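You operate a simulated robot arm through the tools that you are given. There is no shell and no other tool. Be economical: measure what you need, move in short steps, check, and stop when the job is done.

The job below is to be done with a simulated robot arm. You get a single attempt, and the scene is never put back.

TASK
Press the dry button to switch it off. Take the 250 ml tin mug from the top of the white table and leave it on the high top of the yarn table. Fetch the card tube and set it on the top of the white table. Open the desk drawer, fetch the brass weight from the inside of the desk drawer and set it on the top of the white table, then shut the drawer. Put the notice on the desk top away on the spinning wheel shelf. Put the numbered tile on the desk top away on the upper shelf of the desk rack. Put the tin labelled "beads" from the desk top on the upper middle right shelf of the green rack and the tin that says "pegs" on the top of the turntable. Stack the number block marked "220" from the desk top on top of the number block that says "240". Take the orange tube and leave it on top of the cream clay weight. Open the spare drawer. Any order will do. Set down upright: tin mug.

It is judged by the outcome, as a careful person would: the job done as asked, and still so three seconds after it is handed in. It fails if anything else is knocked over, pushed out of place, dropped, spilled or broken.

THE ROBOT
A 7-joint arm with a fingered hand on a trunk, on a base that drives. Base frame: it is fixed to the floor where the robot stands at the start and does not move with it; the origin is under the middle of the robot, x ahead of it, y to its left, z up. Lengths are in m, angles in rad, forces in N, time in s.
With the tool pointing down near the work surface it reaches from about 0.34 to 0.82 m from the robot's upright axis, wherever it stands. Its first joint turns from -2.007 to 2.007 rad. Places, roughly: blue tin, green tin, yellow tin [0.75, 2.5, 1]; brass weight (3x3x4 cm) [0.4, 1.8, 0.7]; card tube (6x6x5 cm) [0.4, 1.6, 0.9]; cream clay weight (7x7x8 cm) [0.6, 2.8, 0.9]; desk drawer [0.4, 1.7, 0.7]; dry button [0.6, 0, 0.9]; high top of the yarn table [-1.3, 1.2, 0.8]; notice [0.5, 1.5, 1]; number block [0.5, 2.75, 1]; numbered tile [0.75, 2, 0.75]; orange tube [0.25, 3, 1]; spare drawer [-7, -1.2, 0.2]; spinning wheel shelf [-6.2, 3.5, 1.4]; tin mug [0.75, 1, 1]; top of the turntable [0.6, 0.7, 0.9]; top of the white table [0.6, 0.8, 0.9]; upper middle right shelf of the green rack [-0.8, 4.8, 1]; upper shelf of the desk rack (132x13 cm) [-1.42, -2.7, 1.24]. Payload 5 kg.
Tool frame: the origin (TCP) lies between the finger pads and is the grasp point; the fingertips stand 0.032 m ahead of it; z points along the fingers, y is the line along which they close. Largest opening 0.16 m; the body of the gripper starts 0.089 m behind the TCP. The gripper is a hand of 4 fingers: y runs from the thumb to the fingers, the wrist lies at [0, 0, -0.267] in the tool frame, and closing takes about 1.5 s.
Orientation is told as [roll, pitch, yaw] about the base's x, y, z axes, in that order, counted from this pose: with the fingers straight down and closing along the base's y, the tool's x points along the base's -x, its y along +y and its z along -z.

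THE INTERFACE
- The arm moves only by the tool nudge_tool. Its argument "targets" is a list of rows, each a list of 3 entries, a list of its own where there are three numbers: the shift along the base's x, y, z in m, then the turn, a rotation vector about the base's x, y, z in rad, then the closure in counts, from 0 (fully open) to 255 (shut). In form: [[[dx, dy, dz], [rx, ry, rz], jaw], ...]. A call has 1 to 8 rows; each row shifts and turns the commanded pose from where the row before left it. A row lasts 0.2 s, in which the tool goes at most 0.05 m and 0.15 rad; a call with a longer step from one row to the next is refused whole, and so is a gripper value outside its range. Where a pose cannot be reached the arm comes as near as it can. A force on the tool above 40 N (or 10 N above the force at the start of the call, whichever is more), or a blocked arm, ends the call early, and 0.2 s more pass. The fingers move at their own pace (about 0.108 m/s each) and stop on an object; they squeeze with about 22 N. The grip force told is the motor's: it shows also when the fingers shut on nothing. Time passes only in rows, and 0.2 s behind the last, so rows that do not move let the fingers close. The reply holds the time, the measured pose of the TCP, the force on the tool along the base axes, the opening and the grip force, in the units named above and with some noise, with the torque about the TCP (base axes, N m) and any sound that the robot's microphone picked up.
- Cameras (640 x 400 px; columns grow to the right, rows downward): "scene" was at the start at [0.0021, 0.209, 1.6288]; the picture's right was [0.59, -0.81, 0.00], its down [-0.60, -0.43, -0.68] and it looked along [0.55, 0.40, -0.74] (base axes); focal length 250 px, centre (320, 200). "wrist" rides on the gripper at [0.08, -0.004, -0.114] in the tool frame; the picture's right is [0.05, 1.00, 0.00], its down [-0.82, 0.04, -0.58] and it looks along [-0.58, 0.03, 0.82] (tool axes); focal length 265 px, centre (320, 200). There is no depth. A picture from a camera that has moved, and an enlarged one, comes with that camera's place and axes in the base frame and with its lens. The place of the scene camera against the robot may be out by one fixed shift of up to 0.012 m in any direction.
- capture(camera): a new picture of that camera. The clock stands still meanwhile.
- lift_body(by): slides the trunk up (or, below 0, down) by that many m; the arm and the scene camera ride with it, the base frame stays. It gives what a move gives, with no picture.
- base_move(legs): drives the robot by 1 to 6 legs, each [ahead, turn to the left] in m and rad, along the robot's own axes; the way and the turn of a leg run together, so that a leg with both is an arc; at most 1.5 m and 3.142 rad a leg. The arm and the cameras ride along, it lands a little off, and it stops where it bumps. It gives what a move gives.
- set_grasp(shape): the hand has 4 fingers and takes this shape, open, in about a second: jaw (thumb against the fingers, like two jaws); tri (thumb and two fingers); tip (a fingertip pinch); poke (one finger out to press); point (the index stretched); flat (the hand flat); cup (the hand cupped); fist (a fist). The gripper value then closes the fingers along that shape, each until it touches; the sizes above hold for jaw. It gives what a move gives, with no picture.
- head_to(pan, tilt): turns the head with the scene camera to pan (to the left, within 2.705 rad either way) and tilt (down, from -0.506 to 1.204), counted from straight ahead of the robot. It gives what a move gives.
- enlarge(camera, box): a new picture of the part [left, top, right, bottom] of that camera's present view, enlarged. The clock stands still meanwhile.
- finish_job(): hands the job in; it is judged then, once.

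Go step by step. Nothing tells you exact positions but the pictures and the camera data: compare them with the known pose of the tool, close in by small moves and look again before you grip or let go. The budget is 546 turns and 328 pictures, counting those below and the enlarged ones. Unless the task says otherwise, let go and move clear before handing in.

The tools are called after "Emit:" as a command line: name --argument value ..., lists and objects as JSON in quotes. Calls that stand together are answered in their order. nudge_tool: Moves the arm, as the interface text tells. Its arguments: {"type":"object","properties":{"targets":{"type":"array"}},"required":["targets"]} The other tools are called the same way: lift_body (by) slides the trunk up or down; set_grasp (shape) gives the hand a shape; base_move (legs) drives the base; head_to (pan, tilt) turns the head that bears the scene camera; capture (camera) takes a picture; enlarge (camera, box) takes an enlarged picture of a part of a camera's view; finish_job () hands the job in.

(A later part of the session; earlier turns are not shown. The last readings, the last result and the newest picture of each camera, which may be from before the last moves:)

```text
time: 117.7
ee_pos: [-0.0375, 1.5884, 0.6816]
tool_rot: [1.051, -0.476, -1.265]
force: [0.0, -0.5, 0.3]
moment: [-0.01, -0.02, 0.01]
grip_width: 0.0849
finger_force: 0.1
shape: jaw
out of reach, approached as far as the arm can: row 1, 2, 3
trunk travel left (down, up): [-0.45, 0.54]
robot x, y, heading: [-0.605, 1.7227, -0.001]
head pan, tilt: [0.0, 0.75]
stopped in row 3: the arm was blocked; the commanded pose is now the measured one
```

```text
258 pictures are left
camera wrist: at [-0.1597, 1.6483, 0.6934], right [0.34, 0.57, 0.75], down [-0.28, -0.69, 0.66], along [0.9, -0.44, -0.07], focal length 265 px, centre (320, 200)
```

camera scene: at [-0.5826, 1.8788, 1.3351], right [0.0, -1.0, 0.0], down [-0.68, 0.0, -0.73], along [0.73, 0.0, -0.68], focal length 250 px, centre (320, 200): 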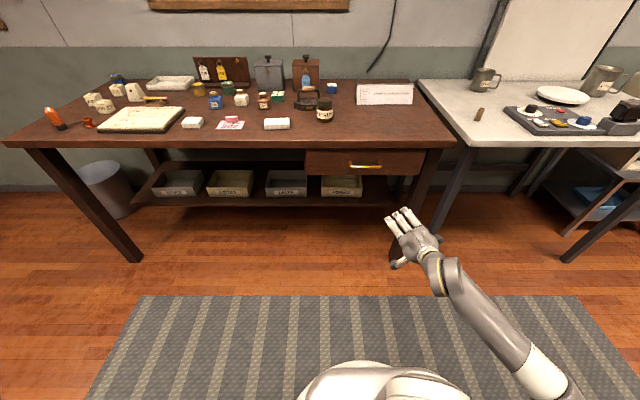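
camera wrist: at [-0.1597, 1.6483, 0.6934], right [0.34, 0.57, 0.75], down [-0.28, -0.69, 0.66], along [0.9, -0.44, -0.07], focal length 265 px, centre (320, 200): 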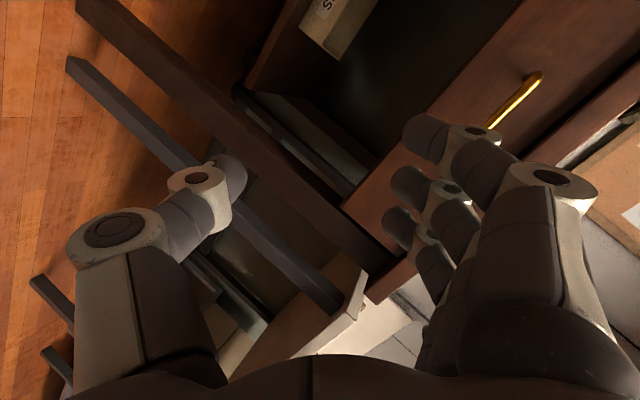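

The arm jams there. I raise again and return to the first roll, which was only 20° off, and position with base and trunk.

Emit:
lift_body --by 0.3

Emit:
nudge_tool --targets '[[[0.005, 0.003, 0.01], [-0.1366, 0, 0.0543], 120], [[0.005, 0.003, 0.01], [-0.1366, 0, 0.0543], 120], [[0.005, 0.003, 0.01], [-0.1366, 0, 0.0543], 120], [[0.005, 0.003, 0.01], [-0.1366, 0, 0.0543], 120], [[0.005, 0.003, 0.01], [-0.1366, 0, 0.0543], 120], [[0.005, 0.003, 0.01], [-0.1366, 0, 0.0543], 120], [[0, 0, 0], [-0.1366, 0, 0.0543], 120], [[0, 0, 0], [-0.1366, 0, 0.0543], 120]]'

Emit:
nudge_tool --targets '[[[0, 0, 0], [-0.1366, 0, 0.0543], 120], [[0, 0, 0], [-0.1366, 0, 0.0543], 120], [[0, 0, 0], [-0.1366, 0, 0.0543], 120], [[0, 0, 0], [-0.1366, 0, 0.0543], 120], [[0, 0, 0], [-0.1366, 0, 0.0543], 120], [[0, 0, 0], [-0.1366, 0, 0.0543], 120], [[0, 0, 0], [-0.1366, 0, 0.0543], 120]]'

Emit:
capture --camera "wrist"

```text
time: 120.7
ee_pos: [-0.0374, 1.5886, 0.9819]
tool_rot: [1.05, -0.472, -1.266]
force: [-0.2, -0.5, -1.3]
moment: [-0.01, -0.02, -0.02]
grip_width: 0.085
finger_force: 0.1
shape: jaw
trunk travel left (down, up): [-0.75, 0.24]
robot x, y, heading: [-0.6013, 1.7168, 0.005]
head pan, tilt: [0.0, 0.75]
```

```text
time: 122.5
ee_pos: [-0.0303, 1.6023, 1.0148]
tool_rot: [-0.193, -1.075, 0.212]
force: [-0.2, -0.1, 0.6]
moment: [0.04, 0.02, -0.01]
grip_width: 0.0851
finger_force: 0.1
shape: jaw
out of reach, approached as far as the arm can: row 7, 8
trunk travel left (down, up): [-0.75, 0.24]
robot x, y, heading: [-0.6057, 1.7157, 0.003]
head pan, tilt: [0.0, 0.75]
```

```text
time: 124.1
ee_pos: [-0.0567, 1.5689, 0.9595]
tool_rot: [-0.887, -0.617, 1.113]
force: [0.3, 0.1, -0.4]
moment: [-0.02, -0.01, -0.04]
grip_width: 0.0847
finger_force: 0.0
shape: jaw
out of reach, approached as far as the arm can: row 1, 2, 4, 5, 6, 7
trunk travel left (down, up): [-0.75, 0.24]
robot x, y, heading: [-0.6027, 1.7161, 0.003]
head pan, tilt: [0.0, 0.75]
```

```text
257 pictures are left
camera wrist: at [-0.1788, 1.5074, 0.9767], right [-0.39, 0.64, -0.66], down [-0.22, 0.64, 0.74], along [0.9, 0.43, -0.11], focal length 265 px, centre (320, 200)
```

wrist: 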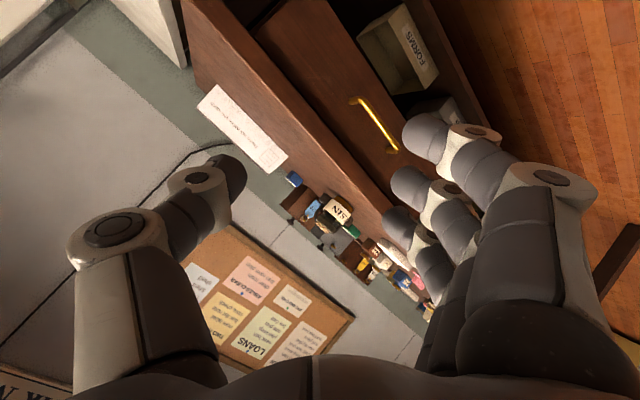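

I go to a natural posture first: closing axis horizontal, then lower the trunk and stretch forward.

Emit:
nudge_tool --targets '[[[0, 0.01, 0.01], [0.12, -0.0025, -0.072], 120], [[0, 0.01, 0.01], [0.12, -0.0025, -0.072], 120], [[0, 0.01, 0.01], [0.12, -0.0025, -0.072], 120], [[0, 0.01, 0.01], [0.12, -0.0025, -0.072], 120], [[0, 0.01, 0.01], [0.12, -0.0025, -0.072], 120], [[0, 0.01, 0.01], [0.12, -0.0025, -0.072], 120]]'

Emit:
lift_body --by -0.3

Emit:
nudge_tool --targets '[[[0.02, 0.01, 0.01], [0, -0.06, 0], 120], [[0.02, 0.01, 0.01], [0, -0.06, 0], 120], [[0.02, 0.01, 0.01], [0, -0.06, 0], 120], [[0.02, 0.01, 0.01], [0, -0.06, 0], 120], [[0.02, 0.01, 0.01], [0, -0.06, 0], 120], [[0.02, 0.0, 0.0], [0, -0.06, 0], 120]]'

Emit:
capture --camera "scene"

```text
time: 125.5
ee_pos: [-0.0432, 1.5956, 0.9836]
tool_rot: [-0.072, -1.003, 0.077]
force: [0.1, 0.2, -0.9]
moment: [0.03, 0.01, -0.01]
grip_width: 0.0849
finger_force: 0.1
shape: jaw
out of reach, approached as far as the arm can: row 1, 2, 3, 4, 5, 6
trunk travel left (down, up): [-0.75, 0.24]
robot x, y, heading: [-0.6071, 1.7151, 0.006]
head pan, tilt: [0.0, 0.75]
```

```text
time: 128.5
ee_pos: [-0.0425, 1.5944, 0.6849]
tool_rot: [-0.073, -1.002, 0.082]
force: [0.2, -0.5, 0.6]
moment: [-0.01, 0.03, -0.05]
grip_width: 0.0846
finger_force: 0.1
shape: jaw
trunk travel left (down, up): [-0.45, 0.54]
robot x, y, heading: [-0.6022, 1.7151, 0.009]
head pan, tilt: [0.0, 0.75]
```

```text
time: 129.9
ee_pos: [-0.0337, 1.5994, 0.6896]
tool_rot: [-0.078, -1.034, 0.084]
force: [-0.5, 0.0, -0.7]
moment: [-0.01, 0.02, 0.0]
grip_width: 0.0851
finger_force: 0.1
shape: jaw
out of reach, approached as far as the arm can: row 1, 2, 3, 4, 5, 6
trunk travel left (down, up): [-0.45, 0.54]
robot x, y, heading: [-0.6033, 1.7177, 0.002]
head pan, tilt: [0.0, 0.75]
```

```text
256 pictures are left
camera scene: at [-0.5826, 1.879, 1.335], right [0.0, -1.0, 0.0], down [-0.68, 0.0, -0.73], along [0.73, 0.0, -0.68], focal length 250 px, centre (320, 200)
```

scene: 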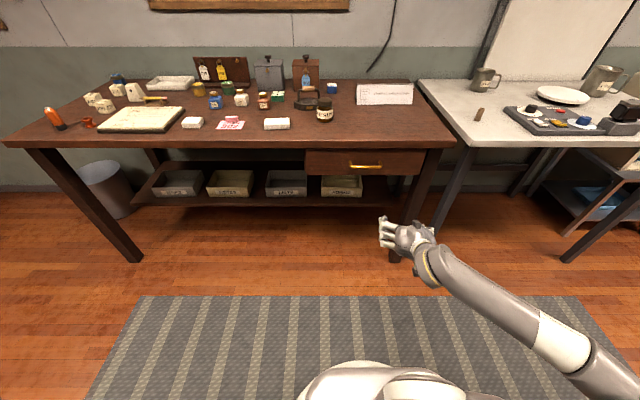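

Pitch seems capped near -1.05. I relax the pitch to about -0.75 and see whether it moves freely.

Emit:
nudge_tool --targets '[[[0, 0, 0.02], [0, 0.1, 0], 120], [[0, 0, 0.02], [0, 0.1, 0], 120], [[0, 0.02, 0.02], [0, 0.1, 0], 120], [[0.03, 0.02, 0.02], [0, 0, 0], 120], [[0.03, 0.02, 0.02], [0, 0, 0], 120], [[0.03, 0.02, 0], [0, 0, 0], 120]]'

Emit:
nudge_tool --targets '[[[0, 0, 0], [0.1, 0, -0.1], 120], [[0, 0, 0], [0.1, 0, -0.1], 120], [[0, 0, 0], [0.1, 0, -0.1], 120], [[0, 0, 0], [0.1, 0, -0.1], 120], [[0, 0, 0], [0.1, 0, -0.1], 120], [[0, 0, 0], [0.1, 0, -0.1], 120], [[0, 0, 0], [0.1, 0, -0.1], 120], [[0, 0, 0], [0.1, 0, -0.1], 120]]'

Emit:
capture --camera "scene"

Emit:
capture --camera "wrist"

```text
time: 131.3
ee_pos: [0.0558, 1.6797, 0.7892]
tool_rot: [-0.044, -0.734, 0.056]
force: [0.0, -0.1, 0.7]
moment: [0.02, -0.01, 0.03]
grip_width: 0.085
finger_force: 0.1
shape: jaw
trunk travel left (down, up): [-0.45, 0.54]
robot x, y, heading: [-0.6007, 1.7184, 0.006]
head pan, tilt: [0.0, 0.75]
```

```text
time: 133.1
ee_pos: [0.0567, 1.6783, 0.7909]
tool_rot: [0.71, -0.294, -1.182]
force: [-0.5, -0.8, -0.3]
moment: [0.02, -0.02, 0.03]
grip_width: 0.0848
finger_force: 0.1
shape: jaw
trunk travel left (down, up): [-0.45, 0.54]
robot x, y, heading: [-0.6036, 1.7186, 0.001]
head pan, tilt: [0.0, 0.75]
```

```text
255 pictures are left
camera scene: at [-0.5826, 1.879, 1.335], right [0.0, -1.0, 0.0], down [-0.68, 0.0, -0.73], along [0.73, 0.0, -0.68], focal length 250 px, centre (320, 200)
```

scene: 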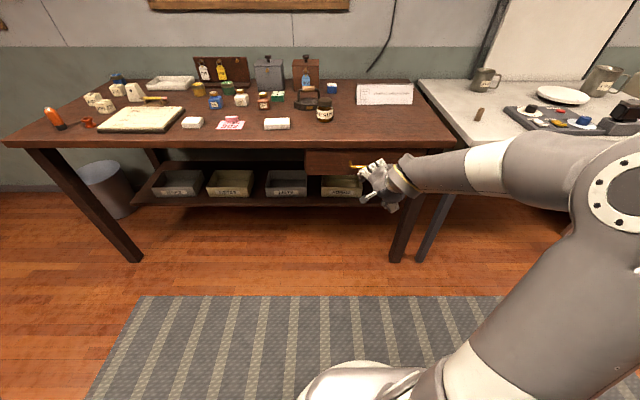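

```text
254 pictures are left
camera wrist: at [-0.0518, 1.7417, 0.8471], right [0.61, 0.51, 0.61], down [-0.07, -0.73, 0.68], along [0.79, -0.46, -0.41], focal length 265 px, centre (320, 200)
```

wrist: 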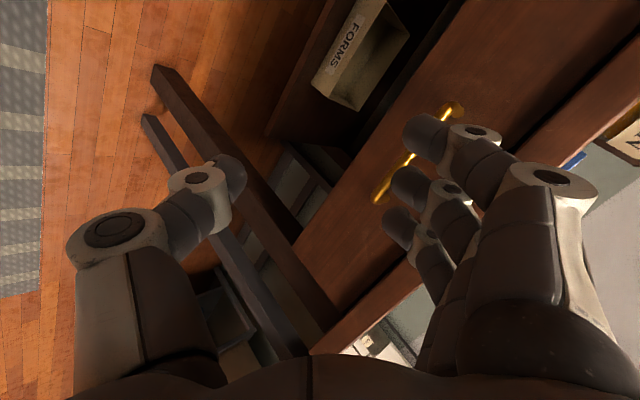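

Freer now. I finish the roll and then pitch a bit more.

Emit:
nudge_tool --targets '[[[0, 0, 0], [0.083, 0, -0.088], 120], [[0, 0, 0], [0.083, 0, -0.088], 120], [[0, 0, 0], [0.083, 0, -0.088], 120], [[0, 0, 0], [0.083, 0, -0.088], 120], [[0, 0, 0], [0, -0.12, 0], 120], [[0, 0, 0], [0, -0.12, 0], 120], [[0, 0, 0], [0, -0.12, 0], 120]]'

Emit:
capture --camera "scene"

Emit:
capture --camera "wrist"

```text
time: 134.7
ee_pos: [0.0555, 1.6773, 0.7892]
tool_rot: [1.14, 0.018, -1.541]
force: [-1.0, -0.8, 0.0]
moment: [0.03, -0.01, 0.09]
grip_width: 0.0848
finger_force: 0.0
shape: jaw
trunk travel left (down, up): [-0.45, 0.54]
robot x, y, heading: [-0.6052, 1.7188, -0.003]
head pan, tilt: [0.0, 0.75]
```

```text
253 pictures are left
camera scene: at [-0.5828, 1.8774, 1.3353], right [0.0, -1.0, 0.0], down [-0.68, 0.0, -0.73], along [0.73, 0.0, -0.68], focal length 250 px, centre (320, 200)
```

scene: 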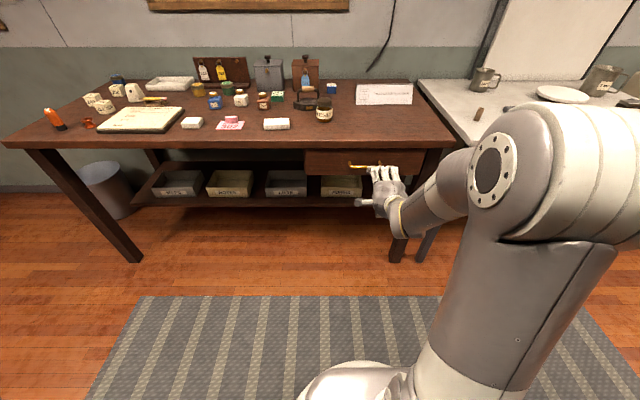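

```text
252 pictures are left
camera wrist: at [-0.0499, 1.7515, 0.8357], right [0.42, 0.05, 0.91], down [-0.48, -0.84, 0.26], along [0.77, -0.55, -0.32], focal length 265 px, centre (320, 200)
```

wrist: 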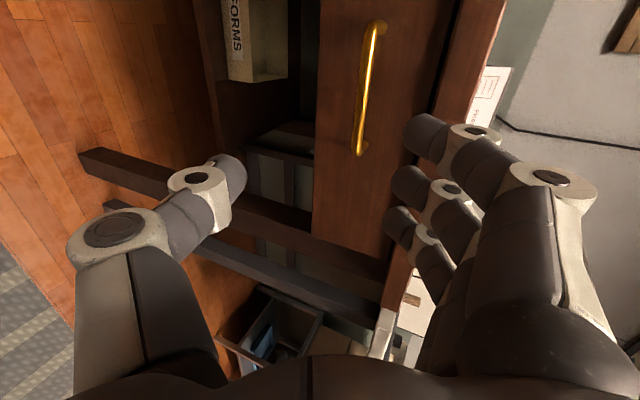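

Very good: fingers above, thumb below, pointing at the bar, which I place near [0.21, 1.697, 0.768]. I approach partially and look again.

Emit:
nudge_tool --targets '[[[0.03, 0.006, 0.0], [0, 0, 0], 120], [[0.03, 0.006, 0], [0, 0, 0], 120], [[0.03, 0.006, 0], [0, 0, 0], 120], [[0, 0, 0], [0, 0, 0], 150], [[0, 0, 0], [0, 0, 0], 150]]'

Emit:
capture --camera "wrist"

Emit:
enlarge --camera "scene" --box '[300, 120, 450, 220]'

```text
time: 135.9
ee_pos: [0.1465, 1.6958, 0.7892]
tool_rot: [1.138, 0.018, -1.536]
force: [-0.3, -0.8, 0.0]
moment: [0.01, 0.0, 0.0]
grip_width: 0.0667
finger_force: 0.0
shape: jaw
trunk travel left (down, up): [-0.45, 0.54]
robot x, y, heading: [-0.6038, 1.7178, 0.004]
head pan, tilt: [0.0, 0.75]
```

```text
251 pictures are left
camera wrist: at [0.04, 1.7714, 0.836], right [0.42, 0.05, 0.91], down [-0.48, -0.84, 0.27], along [0.77, -0.54, -0.32], focal length 265 px, centre (320, 200)
```

wrist: 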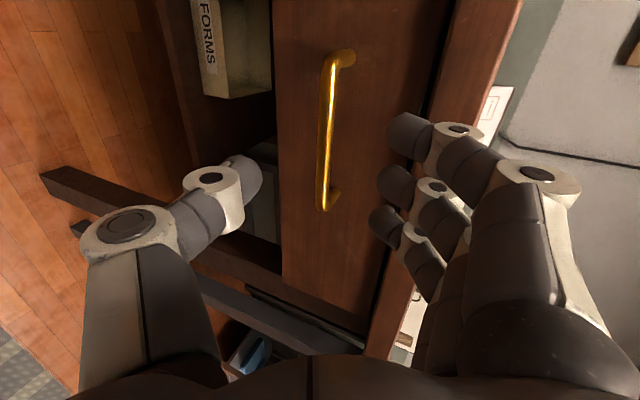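

```text
4.00 times, centred on (375, 170) of scene
camera zoom: at [-0.5826, 1.8791, 1.335], right [0.0, -1.0, 0.0], down [-0.68, 0.0, -0.73], along [0.73, 0.0, -0.68], focal length 1000 px, centre (100, 320)
```

zoom: 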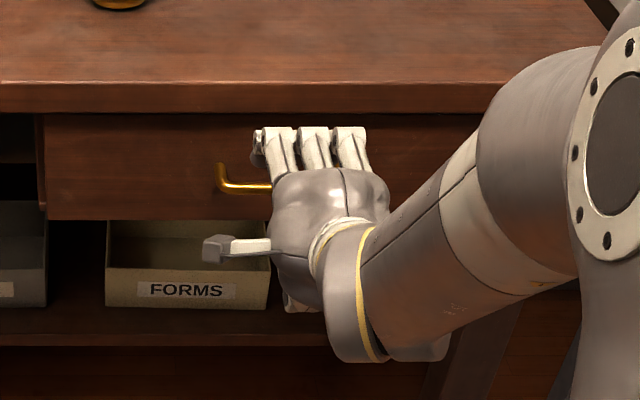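

Bar refined: x≈0.228, z≈0.763, y 1.636–1.757. I advance so the bar is between the pads and close.

Emit:
nudge_tool --targets '[[[0.03, 0, -0.009], [0, 0, 0], 150], [[0.028, 0, -0.008], [0, 0, 0], 150]]'

Emit:
capture --camera "wrist"

```text
time: 136.5
ee_pos: [0.2043, 1.6976, 0.7729]
tool_rot: [1.139, 0.016, -1.536]
force: [1.1, 0.3, -0.3]
moment: [-0.02, 0.03, -0.02]
grip_width: 0.0667
finger_force: 0.1
shape: jaw
trunk travel left (down, up): [-0.45, 0.54]
robot x, y, heading: [-0.5996, 1.7201, 0.001]
head pan, tilt: [0.0, 0.75]
```

```text
249 pictures are left
camera wrist: at [0.0982, 1.7711, 0.8186], right [0.42, 0.05, 0.91], down [-0.48, -0.84, 0.27], along [0.77, -0.55, -0.32], focal length 265 px, centre (320, 200)
```

wrist: 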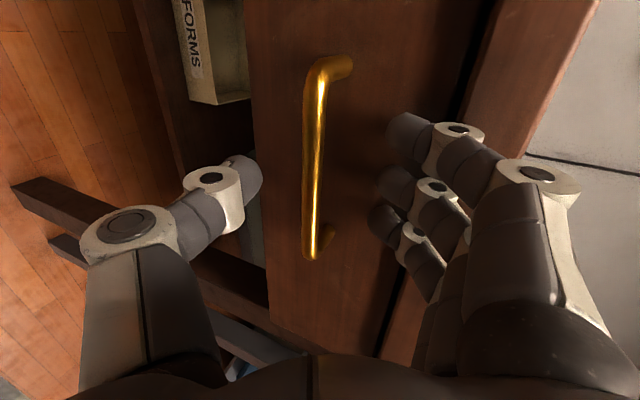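

Emit:
nudge_tool --targets '[[[0.005, 0, -0.002], [0, 0, 0], 200], [[0, 0, 0], [0, 0, 0], 255], [[0, 0, 0], [0, 0, 0], 255], [[0, 0, 0], [0, 0, 0], 255], [[0, 0, 0], [0, 0, 0], 255]]'

Emit:
capture --camera "wrist"

```text
time: 137.7
ee_pos: [0.2104, 1.6974, 0.7718]
tool_rot: [1.137, 0.018, -1.536]
force: [3.1, 0.7, -2.7]
moment: [0.02, -0.07, 0.0]
grip_width: 0.0034
finger_force: 22.2
shape: jaw
trunk travel left (down, up): [-0.45, 0.54]
robot x, y, heading: [-0.6006, 1.7205, 0.003]
head pan, tilt: [0.0, 0.75]
```

```text
248 pictures are left
camera wrist: at [0.1035, 1.7714, 0.8164], right [0.42, 0.05, 0.91], down [-0.48, -0.84, 0.27], along [0.77, -0.54, -0.33], focal length 265 px, centre (320, 200)
```

wrist: 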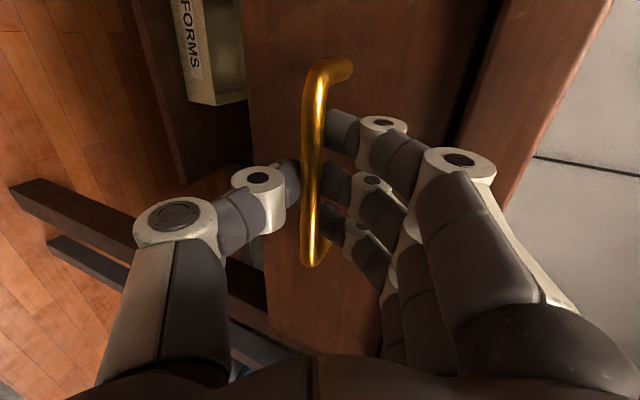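

Gripped. I pull the drawer out toward the robot.

Emit:
nudge_tool --targets '[[[-0.02, 0, 0], [0, 0, 0], 255], [[-0.025, 0, 0], [0, 0, 0], 255], [[-0.025, 0, 0], [0, 0, 0], 255], [[-0.025, 0, 0], [0, 0, 0], 255], [[-0.025, 0, 0], [0, 0, 0], 255], [[-0.025, 0, 0], [0, 0, 0], 255]]'

Emit:
capture --camera "scene"

```text
time: 139.1
ee_pos: [0.0645, 1.6977, 0.7699]
tool_rot: [1.138, 0.019, -1.539]
force: [-0.6, -2.4, -1.8]
moment: [0.0, 0.05, 0.0]
grip_width: 0.0029
finger_force: 21.2
shape: jaw
trunk travel left (down, up): [-0.45, 0.54]
robot x, y, heading: [-0.6033, 1.7185, 0.002]
head pan, tilt: [0.0, 0.75]
```

```text
247 pictures are left
camera scene: at [-0.5824, 1.8789, 1.335], right [0.0, -1.0, 0.0], down [-0.68, 0.0, -0.73], along [0.73, 0.0, -0.68], focal length 250 px, centre (320, 200)
```

scene: 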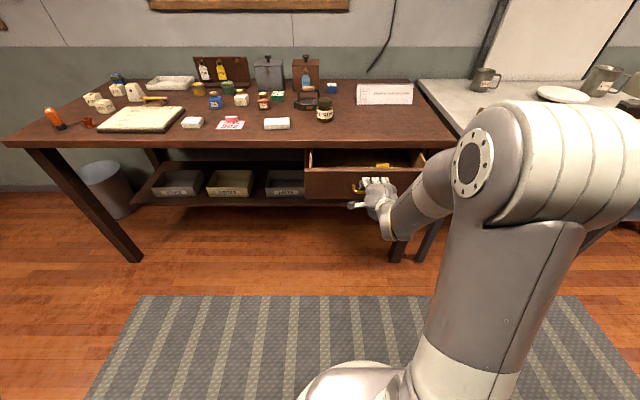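

It opens. Pull further.

Emit:
nudge_tool --targets '[[[-0.025, 0, 0], [0, 0, 0], 255], [[-0.025, 0, 0], [0, 0, 0], 255], [[-0.025, 0, 0], [0, 0, 0], 255], [[-0.02, 0, 0], [0, 0, 0], 255]]'

Emit:
enlarge --camera "scene" --box '[280, 120, 460, 240]'

```text
time: 140.1
ee_pos: [-0.0062, 1.6963, 0.7698]
tool_rot: [1.134, 0.015, -1.534]
force: [-1.2, 4.6, -12.0]
moment: [0.08, 0.13, 0.1]
grip_width: 0.0031
finger_force: 22.8
shape: jaw
out of reach, approached as far as the arm can: row 3, 4
trunk travel left (down, up): [-0.45, 0.54]
robot x, y, heading: [-0.6023, 1.7178, 0.001]
head pan, tilt: [0.0, 0.75]
```

```text
3.33 times, centred on (370, 180) of scene
camera zoom: at [-0.5819, 1.8795, 1.3348], right [0.0, -1.0, 0.0], down [-0.68, 0.0, -0.73], along [0.73, 0.0, -0.68], focal length 833 px, centre (153, 267)
```

zoom: 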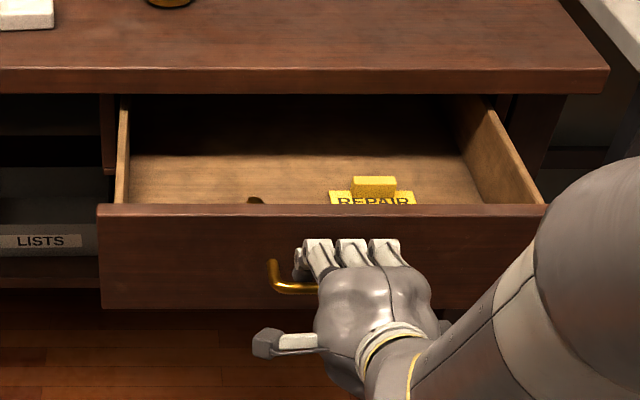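

The drawer is open about 0.21 m; a REPAIR card and something dark near the front are inside. I let go of the handle and back off slightly.

Emit:
nudge_tool --targets '[[[0, 0, 0], [0, 0, 0], 140], [[0, 0, 0], [0, 0, 0], 120], [[0, 0, 0], [0, 0, 0], 120]]'

Emit:
base_move --legs '[[-0.06, 0]]'

Emit:
capture --camera "wrist"

```text
time: 140.9
ee_pos: [-0.0058, 1.6952, 0.7725]
tool_rot: [1.139, 0.016, -1.536]
force: [-0.3, 0.2, 0.2]
moment: [0.03, 0.01, 0.01]
grip_width: 0.0836
finger_force: 0.0
shape: jaw
trunk travel left (down, up): [-0.45, 0.54]
robot x, y, heading: [-0.6046, 1.7167, 0.003]
head pan, tilt: [0.0, 0.75]
```

```text
time: 141.8
ee_pos: [-0.0661, 1.6952, 0.7727]
tool_rot: [1.138, 0.018, -1.536]
force: [0.5, 0.4, -0.2]
moment: [0.0, -0.01, -0.02]
grip_width: 0.0837
finger_force: 0.1
shape: jaw
trunk travel left (down, up): [-0.45, 0.54]
robot x, y, heading: [-0.663, 1.7177, -0.005]
head pan, tilt: [0.0, 0.75]
```

```text
245 pictures are left
camera wrist: at [-0.1723, 1.7695, 0.819], right [0.42, 0.05, 0.91], down [-0.48, -0.84, 0.27], along [0.77, -0.55, -0.33], focal length 265 px, centre (320, 200)
```

wrist: 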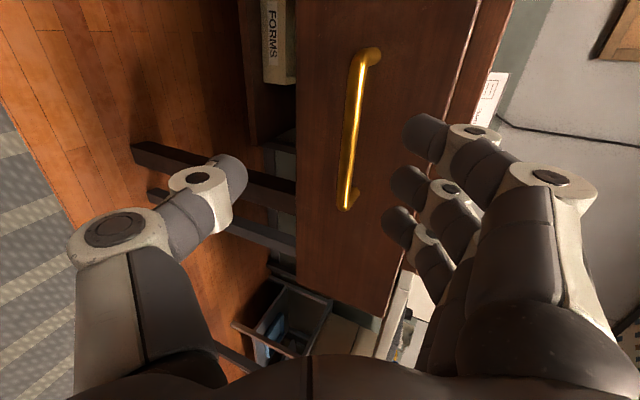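

Clear. Raise the trunk and point the hand down again, then look into the drawer.

Emit:
lift_body --by 0.3

Emit:
nudge_tool --targets '[[[0, 0, 0.01], [0, 0.142, 0], 0], [[0, 0, 0.01], [0, 0.142, 0], 0], [[0, 0, 0.01], [0, 0.142, 0], 0], [[0, 0, 0.01], [0, 0.142, 0], 0], [[0, 0, 0.01], [0, 0.142, 0], 0], [[0, 0, 0.01], [0, 0.142, 0], 0], [[0, 0, 0.01], [0, 0.142, 0], 0], [[0, 0, 0.01], [0, 0.142, 0], 0]]'

Emit:
head_to --pan 0.0 --tilt 0.95

Emit:
capture --camera "scene"

Emit:
capture --camera "wrist"

```text
time: 144.8
ee_pos: [-0.0665, 1.6949, 1.0722]
tool_rot: [1.138, 0.019, -1.537]
force: [0.5, 0.5, 0.6]
moment: [0.02, 0.01, 0.02]
grip_width: 0.0838
finger_force: 0.0
shape: jaw
trunk travel left (down, up): [-0.75, 0.24]
robot x, y, heading: [-0.6645, 1.72, -0.002]
head pan, tilt: [0.0, 0.75]
```

```text
time: 146.8
ee_pos: [-0.066, 1.7034, 1.0978]
tool_rot: [0.079, 0.178, -1.584]
force: [0.7, 0.1, -0.8]
moment: [0.04, 0.03, -0.03]
grip_width: 0.1597
finger_force: 0.1
shape: jaw
out of reach, approached as far as the arm can: row 3, 4, 6
trunk travel left (down, up): [-0.75, 0.24]
robot x, y, heading: [-0.6648, 1.7195, -0.004]
head pan, tilt: [0.0, 0.75]
stopped in row 8: the arm was blocked; the commanded pose is now the measured one
```

```text
time: 147.6
ee_pos: [-0.0638, 1.7039, 1.0977]
tool_rot: [0.077, 0.178, -1.585]
force: [-0.2, -0.4, -0.1]
moment: [0.0, 0.0, -0.02]
grip_width: 0.1602
finger_force: 0.1
shape: jaw
trunk travel left (down, up): [-0.75, 0.24]
robot x, y, heading: [-0.6613, 1.7187, -0.001]
head pan, tilt: [0.0, 0.949]
```

```text
244 pictures are left
camera scene: at [-0.6528, 1.879, 1.6195], right [0.0, -1.0, 0.0], down [-0.81, 0.0, -0.58], along [0.58, 0.0, -0.81], focal length 250 px, centre (320, 200)
```

scene: 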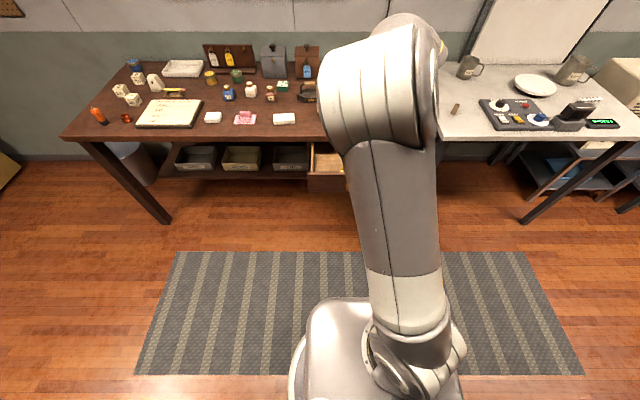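

```text
243 pictures are left
camera wrist: at [-0.0751, 1.7616, 1.2239], right [1.0, 0.02, 0.09], down [-0.02, -0.9, 0.43], along [0.09, -0.43, -0.9], focal length 265 px, centre (320, 200)
```

wrist: 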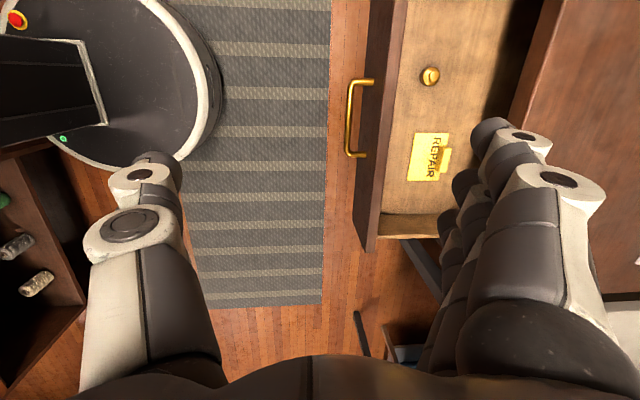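

I see the brass weight with a knob at about [0.17, 1.76]. I turn the hand back to closing along y, then drive a bit closer.

Emit:
nudge_tool --targets '[[[0.01, 0, 0.01], [0, 0, 0.145], 0], [[0.01, 0, 0.01], [0, 0, 0.145], 0], [[0.01, 0, 0.01], [0, 0, 0.145], 0], [[0.01, 0, 0.01], [0, 0, 0.145], 0], [[0.01, 0, 0], [0, 0, 0.145], 0], [[0.01, 0, 0], [0, 0, 0.145], 0], [[0, 0, 0], [0, 0, 0.145], 0], [[0, 0, 0], [0, 0, 0.145], 0]]'

Emit:
nudge_tool --targets '[[[0, 0, 0], [0, 0, 0.145], 0], [[0, 0, 0], [0, 0, 0.145], 0], [[0, 0, 0], [0, 0, 0.135], 0], [[0, 0, 0], [0, -0.13, 0], 0], [[0, 0, 0], [0, -0.13, 0], 0], [[0, 0, 0], [0, -0.13, 0], 0]]'

Emit:
base_move --legs '[[0.18, 0]]'

Emit:
capture --camera "wrist"

Emit:
capture --camera "scene"

```text
time: 149.4
ee_pos: [-0.005, 1.704, 1.1354]
tool_rot: [0.075, 0.178, -0.424]
force: [-1.0, -0.1, 0.6]
moment: [0.0, -0.01, -0.05]
grip_width: 0.16
finger_force: 0.0
shape: jaw
trunk travel left (down, up): [-0.75, 0.24]
robot x, y, heading: [-0.662, 1.7186, -0.003]
head pan, tilt: [0.0, 0.949]
```

```text
time: 150.8
ee_pos: [-0.0057, 1.7035, 1.1369]
tool_rot: [0.076, -0.215, 0.001]
force: [-0.2, -0.4, 0.1]
moment: [0.02, 0.01, 0.02]
grip_width: 0.16
finger_force: 0.1
shape: jaw
trunk travel left (down, up): [-0.75, 0.24]
robot x, y, heading: [-0.6609, 1.7185, 0.002]
head pan, tilt: [0.0, 0.949]
```

```text
time: 152.3
ee_pos: [0.1771, 1.7056, 1.1348]
tool_rot: [0.078, -0.212, 0.002]
force: [0.3, 0.2, 0.5]
moment: [0.04, 0.03, 0.01]
grip_width: 0.1599
finger_force: 0.1
shape: jaw
trunk travel left (down, up): [-0.75, 0.24]
robot x, y, heading: [-0.4823, 1.7177, 0.001]
head pan, tilt: [0.0, 0.949]
```

```text
242 pictures are left
camera wrist: at [0.076, 1.6898, 1.231], right [-0.07, 1.0, 0.06], down [0.68, 0.0, 0.74], along [0.73, 0.09, -0.67], focal length 265 px, centre (320, 200)
```

wrist: 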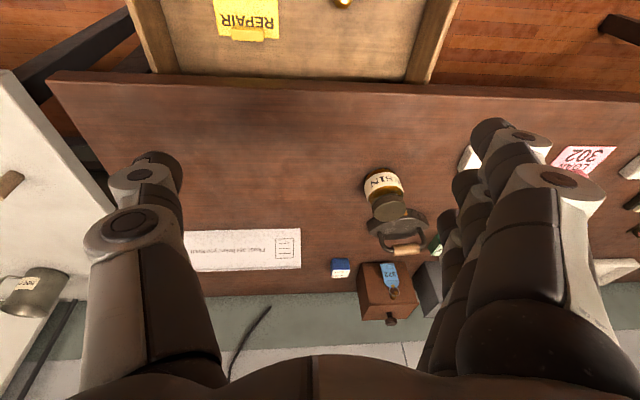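

```text
241 pictures are left
camera scene: at [-0.4711, 1.8793, 1.6194], right [0.0, -1.0, 0.0], down [-0.81, 0.0, -0.58], along [0.58, 0.0, -0.81], focal length 250 px, centre (320, 200)
```

scene: 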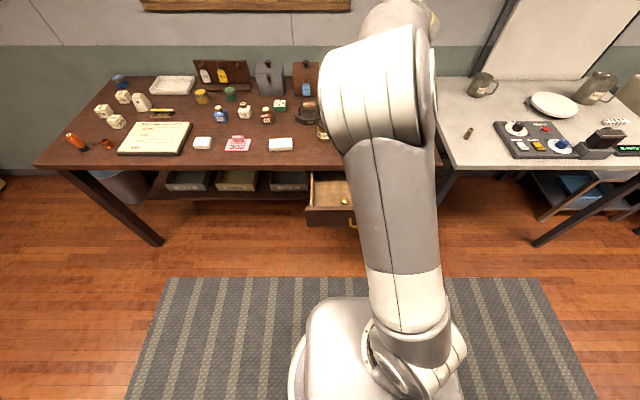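

Weight at about [0.163, 1.762, top 0.74]. I straighten roll, tilt a bit more and lower toward it.

Emit:
nudge_tool --targets '[[[-0.002, 0.008, -0.03], [-0.03, 0, 0], 80], [[-0.002, 0.008, -0.039], [-0.047, 0, 0], 80], [[-0.002, 0.008, -0.039], [0, -0.07, 0], 80], [[-0.002, 0.008, -0.039], [0, -0.07, 0], 80], [[-0.002, 0.008, -0.039], [0, 0, 0], 80], [[-0.002, 0.008, -0.039], [0, 0, 0], 80], [[-0.002, 0.008, -0.03], [0, 0, 0], 80]]'

Emit:
capture --camera "wrist"

Emit:
enlarge --camera "scene" --box '[270, 130, 430, 250]'

```text
time: 153.9
ee_pos: [0.1616, 1.7612, 0.8816]
tool_rot: [-0.004, -0.352, 0.017]
force: [0.3, 0.3, 1.0]
moment: [-0.04, -0.01, 0.01]
grip_width: 0.1105
finger_force: 0.0
shape: jaw
trunk travel left (down, up): [-0.75, 0.24]
robot x, y, heading: [-0.485, 1.7187, 0.008]
head pan, tilt: [0.0, 0.949]
```

```text
240 pictures are left
camera wrist: at [0.0492, 1.7531, 0.9615], right [-0.07, 1.0, -0.02], down [0.57, 0.06, 0.82], along [0.82, 0.04, -0.57], focal length 265 px, centre (320, 200)
```

wrist: 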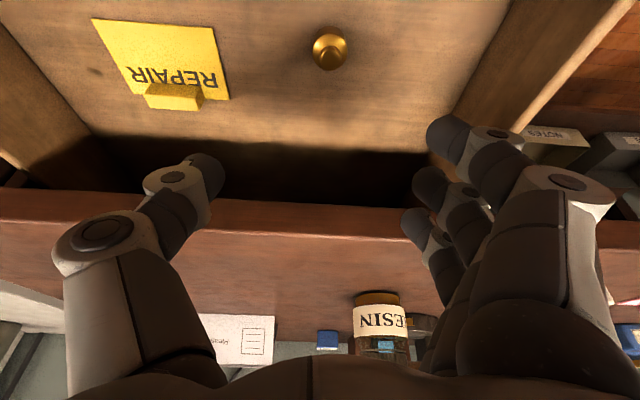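

```text
3.33 times, centred on (350, 190) of scene
camera zoom: at [-0.4721, 1.8796, 1.6195], right [0.0, -1.0, 0.0], down [-0.81, 0.0, -0.58], along [0.58, 0.0, -0.81], focal length 833 px, centre (220, 233)
```

zoom: 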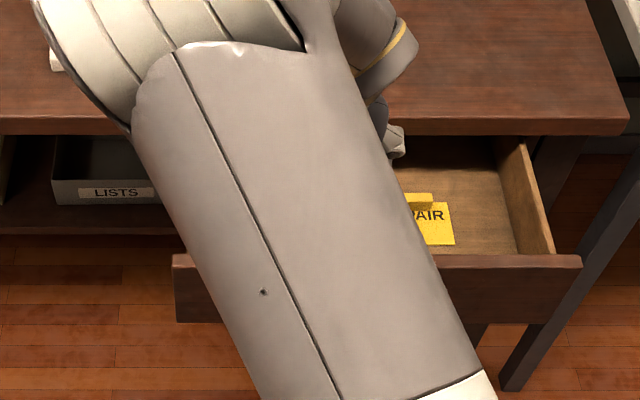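

Aligned with the knob. I descend into the drawer.

Emit:
nudge_tool --targets '[[[-0.001, 0, -0.04], [0, 0, 0], 80], [[-0.001, 0, -0.04], [0, 0, 0], 80], [[0, 0, -0.03], [0, 0, 0], 80], [[0, 0, -0.015], [0, 0, 0], 80]]'

Emit:
capture --camera "wrist"

```text
time: 154.9
ee_pos: [0.1582, 1.7596, 0.7556]
tool_rot: [-0.004, -0.351, 0.019]
force: [-0.1, 0.3, -0.2]
moment: [0.03, 0.01, 0.03]
grip_width: 0.1098
finger_force: 0.1
shape: jaw
trunk travel left (down, up): [-0.75, 0.24]
robot x, y, heading: [-0.485, 1.7159, 0.003]
head pan, tilt: [0.0, 0.949]
```

```text
238 pictures are left
camera wrist: at [0.0471, 1.7526, 0.8363], right [-0.07, 1.0, -0.02], down [0.57, 0.05, 0.82], along [0.82, 0.04, -0.57], focal length 265 px, centre (320, 200)
```

wrist: 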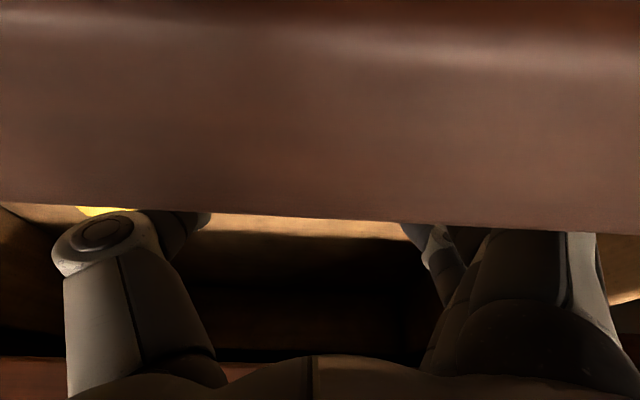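

The front panel now hides the view; no contact. I lower a little more and close.

Emit:
nudge_tool --targets '[[[0.002, 0.002, -0.01], [0, 0, 0], 80], [[0, 0, -0.007], [0, 0, 0], 80], [[0, 0, 0], [0, 0, 0], 255], [[0, 0, 0], [0, 0, 0], 255], [[0, 0, 0], [0, 0, 0], 255], [[0, 0, 0], [0, 0, 0], 255], [[0, 0, 0], [0, 0, 0], 255]]'

```text
time: 155.3
ee_pos: [0.167, 1.7596, 0.7542]
tool_rot: [-0.001, -0.367, 0.01]
force: [2.2, -3.7, 27.4]
moment: [1.8, 0.59, -0.07]
grip_width: 0.1085
finger_force: 0.0
shape: jaw
trunk travel left (down, up): [-0.75, 0.24]
robot x, y, heading: [-0.4868, 1.7177, -0.001]
head pan, tilt: [0.0, 0.949]
stopped in row 2: the force on the tool passed its limit at 46 N (the readings are from after the stop); the commanded pose is now the measured one
```

Contact on the finger side, likely the drawer floor (z≈0.72). I rise a little, recentre to x≈0.155 and close.

Emit:
nudge_tool --targets '[[[-0.006, 0.001, 0.008], [0, 0.01, 0], 80], [[-0.005, 0.001, 0.0], [0, 0, 0], 80], [[0, 0, 0], [0, 0, 0], 255], [[0, 0, 0], [0, 0, 0], 255], [[0, 0, 0], [0, 0, 0], 255], [[0, 0, 0], [0, 0, 0], 255], [[0, 0, 0], [0, 0, 0], 255], [[0, 0, 0], [0, 0, 0], 255]]'

Emit:
capture --camera "wrist"

```text
time: 157.1
ee_pos: [0.1554, 1.7634, 0.758]
tool_rot: [-0.002, -0.35, 0.013]
force: [1.1, -1.6, 11.5]
moment: [0.12, -0.06, -0.02]
grip_width: 0.0028
finger_force: 22.4
shape: jaw
trunk travel left (down, up): [-0.75, 0.24]
robot x, y, heading: [-0.48, 1.7163, -0.001]
head pan, tilt: [0.0, 0.949]
```

```text
237 pictures are left
camera wrist: at [0.0421, 1.7558, 0.8393], right [-0.06, 1.0, -0.02], down [0.56, 0.05, 0.82], along [0.82, 0.04, -0.57], focal length 265 px, centre (320, 200)
```

wrist: 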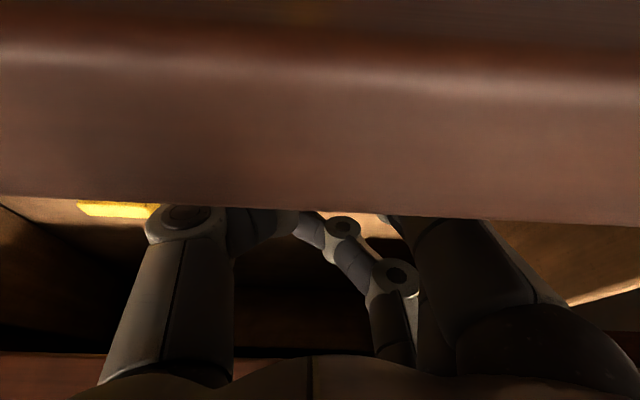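

Emit:
nudge_tool --targets '[[[0, 0, 0.015], [0, 0, 0], 255], [[0, 0, 0.03], [0, 0, 0], 255], [[0, 0, 0.04], [0, 0, 0], 255], [[0, 0, 0.04], [0, 0, 0], 255]]'

Emit:
capture --camera "wrist"

```text
time: 158.1
ee_pos: [0.1536, 1.7635, 0.884]
tool_rot: [-0.002, -0.35, 0.013]
force: [-0.3, 0.0, -1.2]
moment: [-0.02, -0.01, 0.02]
grip_width: 0.0026
finger_force: 21.8
shape: jaw
trunk travel left (down, up): [-0.75, 0.24]
robot x, y, heading: [-0.484, 1.7165, 0.001]
head pan, tilt: [0.0, 0.949]
```

```text
236 pictures are left
camera wrist: at [0.0412, 1.7565, 0.9641], right [-0.06, 1.0, -0.02], down [0.57, 0.05, 0.82], along [0.82, 0.04, -0.57], focal length 265 px, centre (320, 200)
```

wrist: 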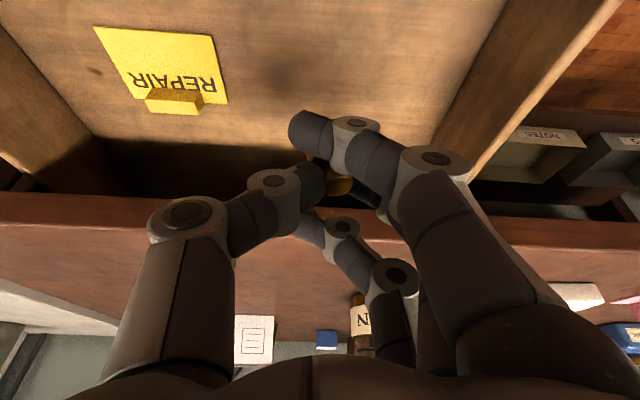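

The weight is in the grip. I lift high and drive to the white table.

Emit:
nudge_tool --targets '[[[0, 0, 0.045], [0, 0, 0], 255], [[0, 0, 0.045], [0, 0, 0], 255], [[0, 0, 0.045], [0, 0.0, 0], 255], [[0, 0, 0.045], [0, 0.0, 0], 255]]'

Emit:
base_move --legs '[[0, -1.29], [0.54, 0], [0, 1.29]]'

Emit:
head_to --pan 0.0 --tilt 0.95

Emit:
capture --camera "scene"

Emit:
capture --camera "wrist"

```text
time: 159.1
ee_pos: [0.1539, 1.7643, 1.0618]
tool_rot: [-0.002, -0.35, 0.013]
force: [0.4, 0.7, -0.7]
moment: [-0.02, 0.04, 0.05]
grip_width: 0.0024
finger_force: 21.9
shape: jaw
trunk travel left (down, up): [-0.75, 0.24]
robot x, y, heading: [-0.4853, 1.717, 0.004]
head pan, tilt: [0.0, 0.949]
```

```text
time: 168.6
ee_pos: [0.3, 1.2454, 1.0616]
tool_rot: [-0.001, -0.35, 0.004]
force: [-0.8, 0.9, -1.9]
moment: [-0.03, 0.0, 0.01]
grip_width: 0.0024
finger_force: 22.4
shape: jaw
trunk travel left (down, up): [-0.75, 0.24]
robot x, y, heading: [-0.3364, 1.2035, -0.0]
head pan, tilt: [0.0, 0.949]
```

```text
time: 169.2
ee_pos: [0.3005, 1.2447, 1.0628]
tool_rot: [-0.001, -0.35, 0.005]
force: [-0.2, 0.4, -1.8]
moment: [-0.03, 0.02, -0.01]
grip_width: 0.0022
finger_force: 21.6
shape: jaw
trunk travel left (down, up): [-0.75, 0.24]
robot x, y, heading: [-0.338, 1.2074, -0.009]
head pan, tilt: [0.0, 0.949]
```

```text
235 pictures are left
camera scene: at [-0.3257, 1.3669, 1.6195], right [-0.01, -1.0, 0.0], down [-0.81, 0.01, -0.58], along [0.58, 0.0, -0.81], focal length 250 px, centre (320, 200)
```

scene: 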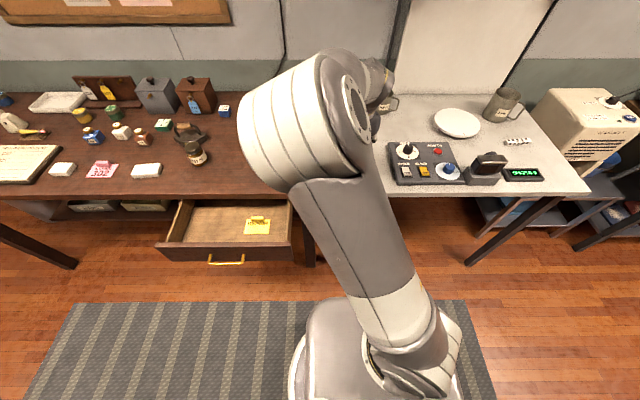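

```text
234 pictures are left
camera wrist: at [0.1876, 1.2387, 1.142], right [-0.05, 1.0, -0.02], down [0.57, 0.05, 0.82], along [0.82, 0.03, -0.57], focal length 265 px, centre (320, 200)
```

wrist: 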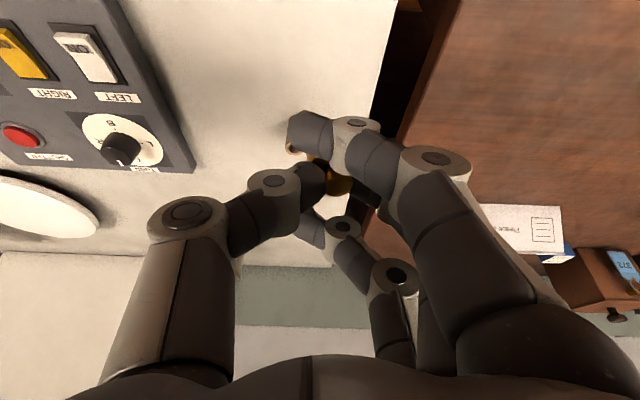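

I place it at about [0.315, 1.185], in front of the tube. Lowering.

Emit:
nudge_tool --targets '[[[0.005, -0.02, -0.03], [0, 0, 0], 255], [[0.005, -0.02, -0.04], [0, 0, 0], 255], [[0.005, -0.02, -0.04], [0, 0, 0], 255], [[0, 0, -0.015], [0, 0, 0], 255]]'

Emit:
capture --camera "wrist"

Emit:
nudge_tool --targets '[[[0, 0, -0.008], [0, 0, 0], 255], [[0, 0, -0.008], [0, 0, 0], 255]]'

```text
time: 170.2
ee_pos: [0.3151, 1.1848, 0.9356]
tool_rot: [-0.001, -0.351, 0.007]
force: [-0.4, -0.2, -1.6]
moment: [0.01, 0.01, 0.02]
grip_width: 0.0025
finger_force: 22.1
shape: jaw
trunk travel left (down, up): [-0.75, 0.24]
robot x, y, heading: [-0.3393, 1.204, -0.007]
head pan, tilt: [0.0, 0.949]
```

```text
233 pictures are left
camera wrist: at [0.2029, 1.1784, 1.0164], right [-0.05, 1.0, -0.02], down [0.57, 0.05, 0.82], along [0.82, 0.03, -0.57], focal length 265 px, centre (320, 200)
```

wrist: 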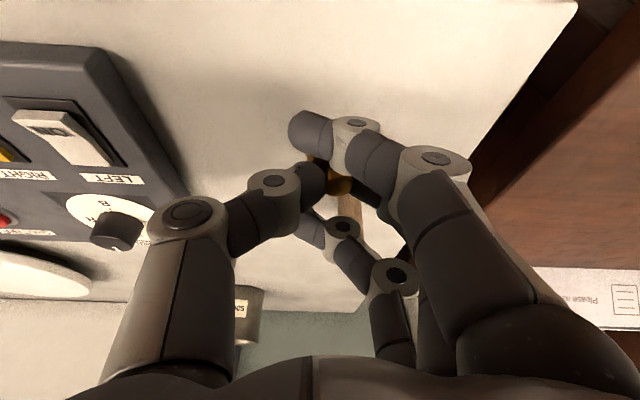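

```text
time: 170.8
ee_pos: [0.3155, 1.1847, 0.9203]
tool_rot: [-0.002, -0.351, 0.006]
force: [0.3, -0.4, -1.9]
moment: [0.0, -0.01, 0.0]
grip_width: 0.0023
finger_force: 21.5
shape: jaw
trunk travel left (down, up): [-0.75, 0.24]
robot x, y, heading: [-0.3389, 1.2014, -0.011]
head pan, tilt: [0.0, 0.949]
```

Emit:
nudge_tool --targets '[[[-0.008, 0, -0.004], [0, 0, 0], 255], [[0, 0, -0.005], [0, 0, 0], 255], [[0, 0, -0.005], [0, 0, 0], 255]]'

```text
time: 171.6
ee_pos: [0.3078, 1.184, 0.9068]
tool_rot: [-0.002, -0.353, 0.006]
force: [-0.2, 0.1, 4.8]
moment: [0.1, -0.05, 0.02]
grip_width: 0.0026
finger_force: 21.7
shape: jaw
trunk travel left (down, up): [-0.75, 0.24]
robot x, y, heading: [-0.3365, 1.2038, -0.007]
head pan, tilt: [0.0, 0.949]
```

Contact. Open gradually.

Emit:
nudge_tool --targets '[[[0, 0, 0], [0, 0, 0], 225], [[0, 0, 0], [0, 0, 0], 195], [[0, 0, 0], [0, 0, 0], 160], [[0, 0, 0], [0, 0, 0], 150], [[0, 0, 0.03], [0, 0, 0], 150], [[0, 0, 0.04], [0, 0, 0], 150]]'

Emit:
capture --camera "wrist"

```text
time: 173.0
ee_pos: [0.3068, 1.1844, 0.9782]
tool_rot: [-0.003, -0.351, 0.008]
force: [-1.0, -0.3, 0.3]
moment: [-0.01, 0.01, 0.01]
grip_width: 0.0651
finger_force: 0.1
shape: jaw
trunk travel left (down, up): [-0.75, 0.24]
robot x, y, heading: [-0.3382, 1.2026, -0.006]
head pan, tilt: [0.0, 0.949]
```

```text
232 pictures are left
camera wrist: at [0.1947, 1.1786, 1.0583], right [-0.05, 1.0, -0.02], down [0.57, 0.05, 0.82], along [0.82, 0.03, -0.57], focal length 265 px, centre (320, 200)
```

wrist: 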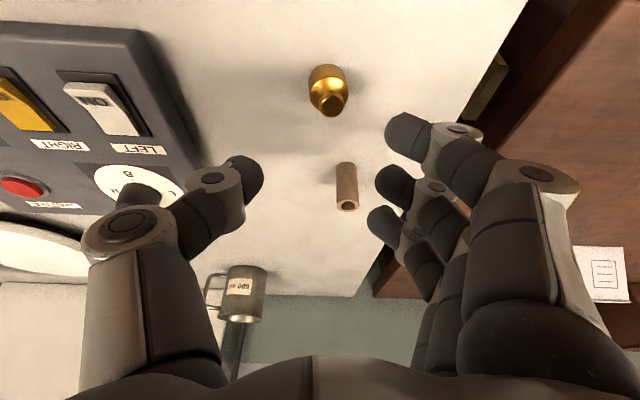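

Weight and tube both stand well. Now back to the drawer to shut it.

Emit:
nudge_tool --targets '[[[0, 0, 0.045], [0, 0, 0], 150], [[0, 0, 0.045], [0, 0, 0], 200], [[-0.02, 0, 0.04], [0, 0, 0], 255], [[-0.03, 0, 0], [0, -0.1, 0], 255], [[-0.03, 0, 0], [0, -0.1, 0], 255], [[-0.03, 0, 0], [0, -0.1, 0], 255]]'

Emit:
base_move --legs '[[0, -1.29], [-0.54, 0], [0, 1.29]]'

Emit:
capture --camera "scene"

Emit:
capture --camera "wrist"

```text
time: 174.4
ee_pos: [0.1972, 1.185, 1.1058]
tool_rot: [-0.004, -0.652, 0.008]
force: [-0.1, 0.4, 0.1]
moment: [-0.01, -0.01, 0.0]
grip_width: 0.0
finger_force: 22.1
shape: jaw
trunk travel left (down, up): [-0.75, 0.24]
robot x, y, heading: [-0.3384, 1.2059, -0.009]
head pan, tilt: [0.0, 0.949]
```

```text
time: 183.9
ee_pos: [0.0556, 1.6942, 1.1053]
tool_rot: [-0.003, -0.651, -0.01]
force: [0.1, 0.2, 0.2]
moment: [-0.02, -0.02, 0.05]
grip_width: 0.0001
finger_force: 22.1
shape: jaw
trunk travel left (down, up): [-0.75, 0.24]
robot x, y, heading: [-0.4818, 1.7235, -0.031]
head pan, tilt: [0.0, 0.949]
```

```text
231 pictures are left
camera scene: at [-0.4658, 1.8853, 1.6195], right [-0.03, -1.0, 0.0], down [-0.81, 0.02, -0.58], along [0.58, -0.02, -0.81], focal length 250 px, centre (320, 200)
```

scene: 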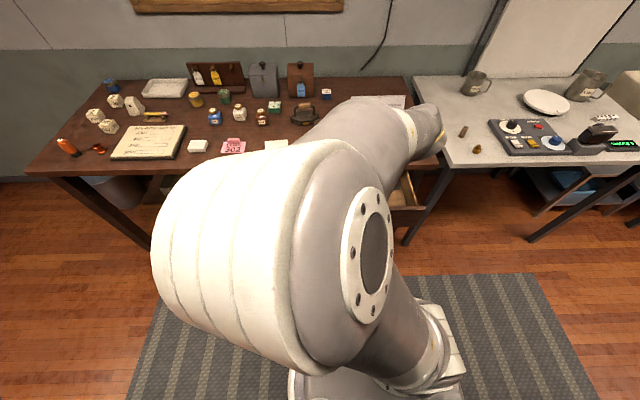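

```text
230 pictures are left
camera wrist: at [-0.0766, 1.6893, 1.1493], right [-0.03, 1.0, -0.03], down [0.3, 0.04, 0.95], along [0.95, 0.02, -0.3], focal length 265 px, centre (320, 200)
```

wrist: 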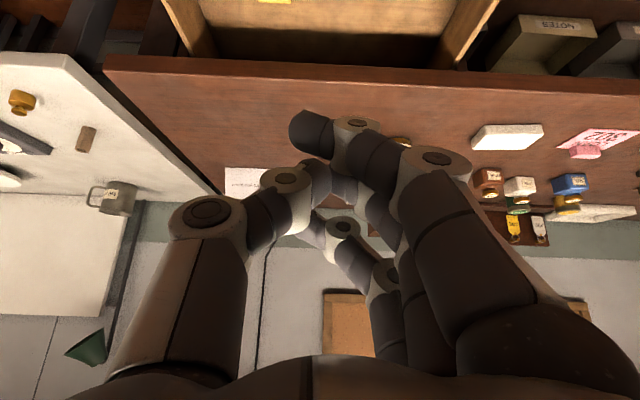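

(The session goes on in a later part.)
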